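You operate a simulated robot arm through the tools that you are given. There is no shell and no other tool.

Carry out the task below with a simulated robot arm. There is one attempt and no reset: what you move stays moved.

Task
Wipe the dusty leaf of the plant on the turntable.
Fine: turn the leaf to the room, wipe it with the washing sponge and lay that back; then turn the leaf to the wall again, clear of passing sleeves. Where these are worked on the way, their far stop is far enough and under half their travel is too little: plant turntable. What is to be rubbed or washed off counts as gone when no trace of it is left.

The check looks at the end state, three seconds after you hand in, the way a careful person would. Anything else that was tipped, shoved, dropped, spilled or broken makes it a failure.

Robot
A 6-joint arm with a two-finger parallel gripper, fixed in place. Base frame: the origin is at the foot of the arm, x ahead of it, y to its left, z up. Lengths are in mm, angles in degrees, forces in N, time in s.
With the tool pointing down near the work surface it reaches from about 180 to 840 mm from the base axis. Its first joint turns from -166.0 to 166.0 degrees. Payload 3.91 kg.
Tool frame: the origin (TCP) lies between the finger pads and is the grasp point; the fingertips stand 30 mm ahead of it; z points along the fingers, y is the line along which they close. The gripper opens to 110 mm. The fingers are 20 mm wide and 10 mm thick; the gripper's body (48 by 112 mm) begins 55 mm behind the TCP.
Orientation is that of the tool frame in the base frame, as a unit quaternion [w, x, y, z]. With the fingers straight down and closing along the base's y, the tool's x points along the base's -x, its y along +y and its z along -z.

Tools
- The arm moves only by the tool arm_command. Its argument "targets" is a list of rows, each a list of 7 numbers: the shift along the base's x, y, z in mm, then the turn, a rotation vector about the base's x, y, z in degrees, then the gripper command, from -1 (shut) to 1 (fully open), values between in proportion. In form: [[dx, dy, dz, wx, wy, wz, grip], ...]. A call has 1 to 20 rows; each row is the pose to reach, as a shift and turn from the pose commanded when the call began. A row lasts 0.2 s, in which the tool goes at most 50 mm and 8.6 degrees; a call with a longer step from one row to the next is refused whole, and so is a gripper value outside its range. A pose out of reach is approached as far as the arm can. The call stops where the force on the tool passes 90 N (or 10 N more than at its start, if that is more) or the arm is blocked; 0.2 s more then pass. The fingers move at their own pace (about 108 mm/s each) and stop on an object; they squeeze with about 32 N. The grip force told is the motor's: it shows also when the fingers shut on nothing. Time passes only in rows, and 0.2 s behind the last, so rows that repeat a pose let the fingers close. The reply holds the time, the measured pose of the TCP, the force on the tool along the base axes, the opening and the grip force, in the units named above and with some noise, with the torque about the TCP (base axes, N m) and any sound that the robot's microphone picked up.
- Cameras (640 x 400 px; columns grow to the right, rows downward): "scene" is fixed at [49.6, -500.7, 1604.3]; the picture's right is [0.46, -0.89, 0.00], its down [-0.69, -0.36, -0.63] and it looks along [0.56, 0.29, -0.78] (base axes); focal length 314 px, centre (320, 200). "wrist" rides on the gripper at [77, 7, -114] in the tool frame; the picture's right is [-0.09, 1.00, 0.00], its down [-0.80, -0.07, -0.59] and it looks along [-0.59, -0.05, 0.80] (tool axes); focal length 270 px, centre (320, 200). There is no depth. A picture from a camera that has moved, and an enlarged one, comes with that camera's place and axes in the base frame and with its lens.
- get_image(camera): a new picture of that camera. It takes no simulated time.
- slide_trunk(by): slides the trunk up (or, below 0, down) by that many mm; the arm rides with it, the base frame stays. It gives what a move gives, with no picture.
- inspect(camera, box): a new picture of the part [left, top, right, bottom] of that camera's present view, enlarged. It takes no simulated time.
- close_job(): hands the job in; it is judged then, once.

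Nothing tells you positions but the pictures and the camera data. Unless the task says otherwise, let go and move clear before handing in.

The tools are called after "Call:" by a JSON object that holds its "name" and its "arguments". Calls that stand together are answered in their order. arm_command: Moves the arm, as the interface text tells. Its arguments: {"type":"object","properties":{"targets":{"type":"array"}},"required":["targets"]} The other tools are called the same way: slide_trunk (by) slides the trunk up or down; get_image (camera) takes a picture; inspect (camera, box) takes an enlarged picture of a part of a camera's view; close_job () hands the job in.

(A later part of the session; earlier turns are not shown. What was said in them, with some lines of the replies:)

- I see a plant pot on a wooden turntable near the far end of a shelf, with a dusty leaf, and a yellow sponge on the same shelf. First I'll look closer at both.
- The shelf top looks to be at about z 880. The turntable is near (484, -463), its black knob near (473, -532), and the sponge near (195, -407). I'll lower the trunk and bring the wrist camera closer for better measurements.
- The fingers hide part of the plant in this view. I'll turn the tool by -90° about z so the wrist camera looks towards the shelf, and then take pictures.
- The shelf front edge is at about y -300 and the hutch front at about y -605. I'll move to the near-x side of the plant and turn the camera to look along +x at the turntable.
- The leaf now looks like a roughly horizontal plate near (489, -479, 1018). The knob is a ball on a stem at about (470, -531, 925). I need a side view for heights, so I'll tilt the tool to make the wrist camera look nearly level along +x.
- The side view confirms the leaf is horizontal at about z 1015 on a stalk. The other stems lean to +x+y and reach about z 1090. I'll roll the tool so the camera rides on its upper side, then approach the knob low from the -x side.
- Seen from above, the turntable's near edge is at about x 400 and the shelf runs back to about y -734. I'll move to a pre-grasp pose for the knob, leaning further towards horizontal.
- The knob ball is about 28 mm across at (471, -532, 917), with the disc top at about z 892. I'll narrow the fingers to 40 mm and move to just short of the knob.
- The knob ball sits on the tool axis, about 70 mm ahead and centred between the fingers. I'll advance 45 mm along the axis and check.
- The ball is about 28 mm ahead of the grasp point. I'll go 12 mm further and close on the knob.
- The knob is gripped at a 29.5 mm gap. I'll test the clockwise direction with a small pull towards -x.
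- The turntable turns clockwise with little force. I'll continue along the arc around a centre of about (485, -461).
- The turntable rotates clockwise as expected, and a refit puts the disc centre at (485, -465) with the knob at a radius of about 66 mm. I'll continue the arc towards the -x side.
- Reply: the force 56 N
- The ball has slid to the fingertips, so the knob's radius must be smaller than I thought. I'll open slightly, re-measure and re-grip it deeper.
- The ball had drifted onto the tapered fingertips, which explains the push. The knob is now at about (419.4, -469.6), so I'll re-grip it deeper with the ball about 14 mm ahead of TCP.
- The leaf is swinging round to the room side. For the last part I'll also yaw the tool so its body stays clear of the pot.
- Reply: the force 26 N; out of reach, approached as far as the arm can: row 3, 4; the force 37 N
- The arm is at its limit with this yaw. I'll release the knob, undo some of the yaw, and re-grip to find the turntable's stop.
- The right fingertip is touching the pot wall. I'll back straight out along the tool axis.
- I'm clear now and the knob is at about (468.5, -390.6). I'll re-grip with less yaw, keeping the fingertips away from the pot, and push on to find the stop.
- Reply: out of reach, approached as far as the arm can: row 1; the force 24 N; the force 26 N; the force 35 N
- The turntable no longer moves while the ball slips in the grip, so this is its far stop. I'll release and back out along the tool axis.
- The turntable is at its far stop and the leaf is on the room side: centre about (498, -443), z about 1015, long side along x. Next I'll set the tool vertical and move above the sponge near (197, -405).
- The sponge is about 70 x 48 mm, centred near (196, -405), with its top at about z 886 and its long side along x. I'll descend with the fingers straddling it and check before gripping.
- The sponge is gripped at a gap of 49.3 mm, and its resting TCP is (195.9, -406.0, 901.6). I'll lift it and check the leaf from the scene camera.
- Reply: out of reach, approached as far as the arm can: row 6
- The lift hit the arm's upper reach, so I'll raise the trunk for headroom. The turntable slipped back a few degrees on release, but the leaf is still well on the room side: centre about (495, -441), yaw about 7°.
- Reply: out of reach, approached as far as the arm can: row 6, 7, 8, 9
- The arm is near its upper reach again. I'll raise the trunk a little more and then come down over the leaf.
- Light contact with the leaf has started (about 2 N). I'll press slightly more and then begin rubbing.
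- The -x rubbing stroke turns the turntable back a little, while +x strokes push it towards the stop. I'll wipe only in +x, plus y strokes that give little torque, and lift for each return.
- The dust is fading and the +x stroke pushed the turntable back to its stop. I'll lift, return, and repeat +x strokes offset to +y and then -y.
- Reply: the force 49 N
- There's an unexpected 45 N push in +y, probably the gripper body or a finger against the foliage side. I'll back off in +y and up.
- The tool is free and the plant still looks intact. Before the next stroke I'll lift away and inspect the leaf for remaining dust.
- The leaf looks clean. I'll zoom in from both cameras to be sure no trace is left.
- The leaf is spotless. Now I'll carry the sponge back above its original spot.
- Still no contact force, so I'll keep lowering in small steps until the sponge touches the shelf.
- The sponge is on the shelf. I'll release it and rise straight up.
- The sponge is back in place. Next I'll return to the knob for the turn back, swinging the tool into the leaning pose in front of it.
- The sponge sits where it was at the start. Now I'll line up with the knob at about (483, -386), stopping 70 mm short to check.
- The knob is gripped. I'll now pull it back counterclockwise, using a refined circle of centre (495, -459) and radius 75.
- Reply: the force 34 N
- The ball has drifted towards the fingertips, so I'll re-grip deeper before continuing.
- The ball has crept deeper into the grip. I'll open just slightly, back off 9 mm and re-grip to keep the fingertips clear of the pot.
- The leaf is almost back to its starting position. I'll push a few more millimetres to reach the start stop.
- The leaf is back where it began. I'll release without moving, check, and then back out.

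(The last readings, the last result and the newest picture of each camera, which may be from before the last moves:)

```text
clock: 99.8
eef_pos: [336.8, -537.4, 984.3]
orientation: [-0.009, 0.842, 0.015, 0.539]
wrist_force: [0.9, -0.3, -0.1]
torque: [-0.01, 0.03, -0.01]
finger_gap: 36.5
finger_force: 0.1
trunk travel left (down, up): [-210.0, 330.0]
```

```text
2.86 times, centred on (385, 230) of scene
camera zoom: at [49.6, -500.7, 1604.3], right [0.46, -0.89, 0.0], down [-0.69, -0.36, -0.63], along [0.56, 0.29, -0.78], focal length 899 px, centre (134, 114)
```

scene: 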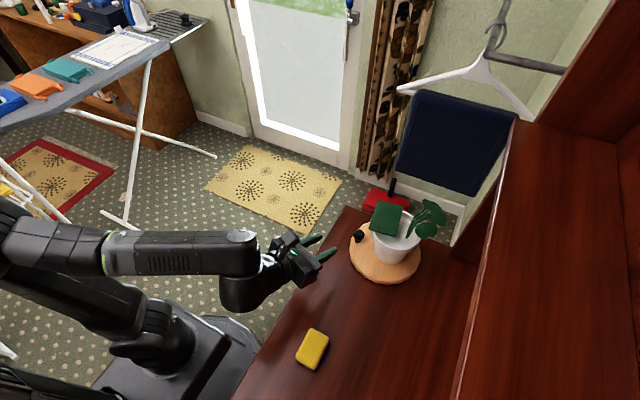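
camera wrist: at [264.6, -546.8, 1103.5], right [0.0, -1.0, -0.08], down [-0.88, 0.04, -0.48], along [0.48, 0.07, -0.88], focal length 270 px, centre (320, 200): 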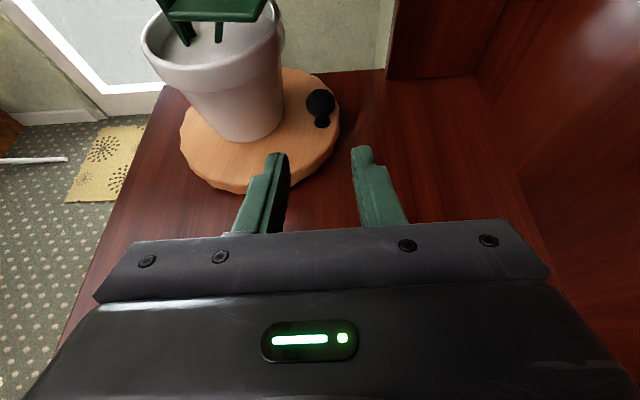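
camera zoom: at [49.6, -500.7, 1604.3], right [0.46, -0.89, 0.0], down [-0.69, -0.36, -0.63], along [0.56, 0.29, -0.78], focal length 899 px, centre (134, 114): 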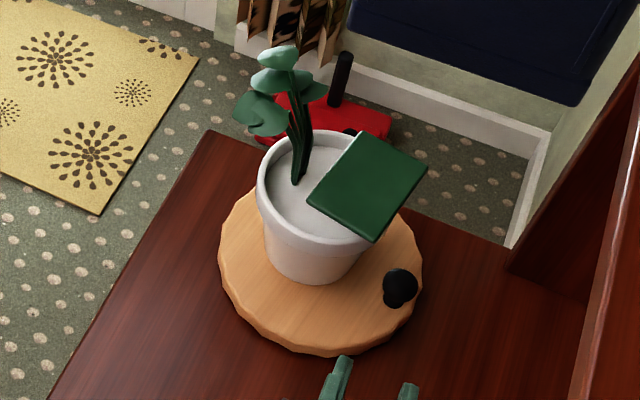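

The turntable, knob and leaf match the starting picture. I'll move the arm clear and do a last check of the leaf and sponge.

Call:
{"name": "arm_command", "arguments": {"targets": [[-15, 20, 20, 0, 0, 0, 0], [-30, 50, 40, 0, 0, 0, 0.3], [-40, 85, 60, 0, 0, 0, 0.3], [-45, 125, 80, 0, 0, 0, 0.3], [-45, 165, 95, 0, 0, 0, 0.3], [-45, 205, 105, 0, 0, 0, 0.3], [-45, 240, 110, 0, 0, 0, 0.3]]}}

Call:
{"name": "get_image", "arguments": {"camera": "scene"}}

Call:
{"name": "inspect", "arguments": {"camera": "scene", "box": [366, 196, 416, 246]}}

Call:
{"name": "inspect", "arguments": {"camera": "scene", "box": [260, 290, 400, 400]}}

```text
clock: 101.5
eef_pos: [291.1, -298.9, 1093.9]
orientation: [-0.008, 0.842, 0.015, 0.539]
wrist_force: [-0.4, 0.0, -0.4]
torque: [0.0, -0.04, 0.02]
finger_gap: 71.6
finger_force: 0.1
trunk travel left (down, up): [-210.0, 330.0]
```

```text
taken
```

scene: 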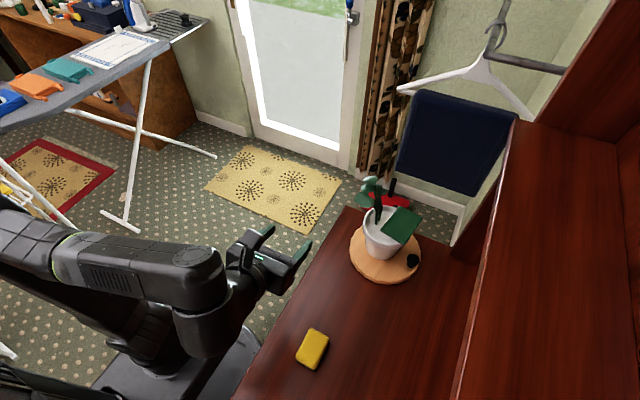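

```text
8.00 times, centred on (391, 221) of scene
camera zoom: at [49.6, -500.7, 1604.3], right [0.46, -0.89, 0.0], down [-0.69, -0.36, -0.63], along [0.56, 0.29, -0.78], focal length 2516 px, centre (-248, 32)
```

zoom: 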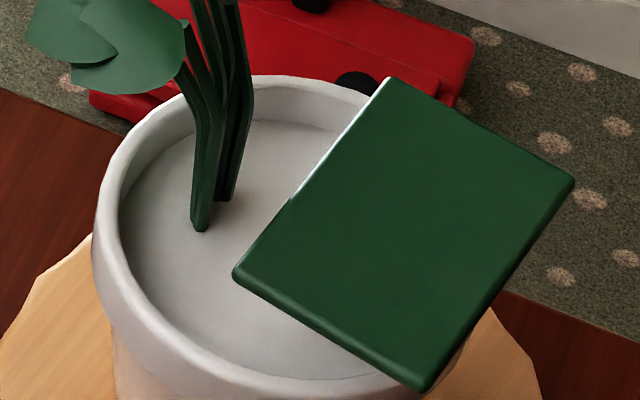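

```text
3.64 times, centred on (330, 345) of scene
camera zoom: at [49.6, -500.7, 1604.3], right [0.46, -0.89, 0.0], down [-0.69, -0.36, -0.63], along [0.56, 0.29, -0.78], focal length 1144 px, centre (284, -327)
```

zoom: 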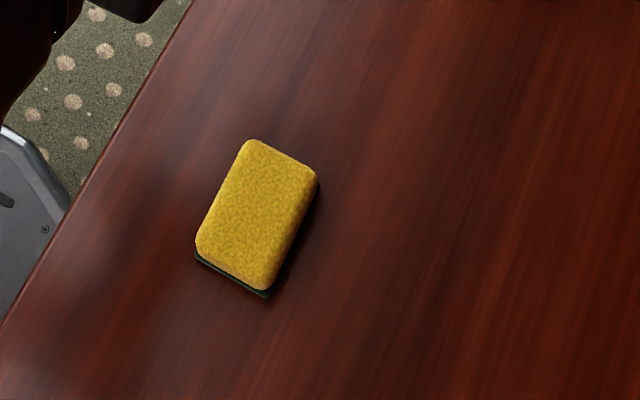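

The leaf is clean and turned to the wall again, the sponge lies in its original place, and the gripper is empty and clear of everything. I'm handing in.

Call:
{"name": "close_job", "arguments": {}}

```text
The job is handed in.
```

The leaf is wiped clean and faces the wall again. The washing sponge is back where it lay, and the gripper is empty and clear of the shelf.

- **Turning:** I turned the plant by its knob to the turntable's far stop, on the room side. It slipped back a few degrees when I let go of the knob. The first rubbing stroke also turned it back a little, and the strokes after that pushed it out again. I then turned it back to where it started.
- **Wiping:** In close-ups from both cameras after wiping, and one more from the scene camera at the end, I could see no dust left on the leaf.
- **Sponge:** It lies within a few millimetres of its original spot, turned by at most a few degrees.
- **Bumps along the way:** A fingertip pressed lightly against the pot while I was turning it. The gripper also met a push of about 45 N between wiping strokes, and I could not see what it touched. In the final pictures the pot, plant and turntable sit as they did at the start.
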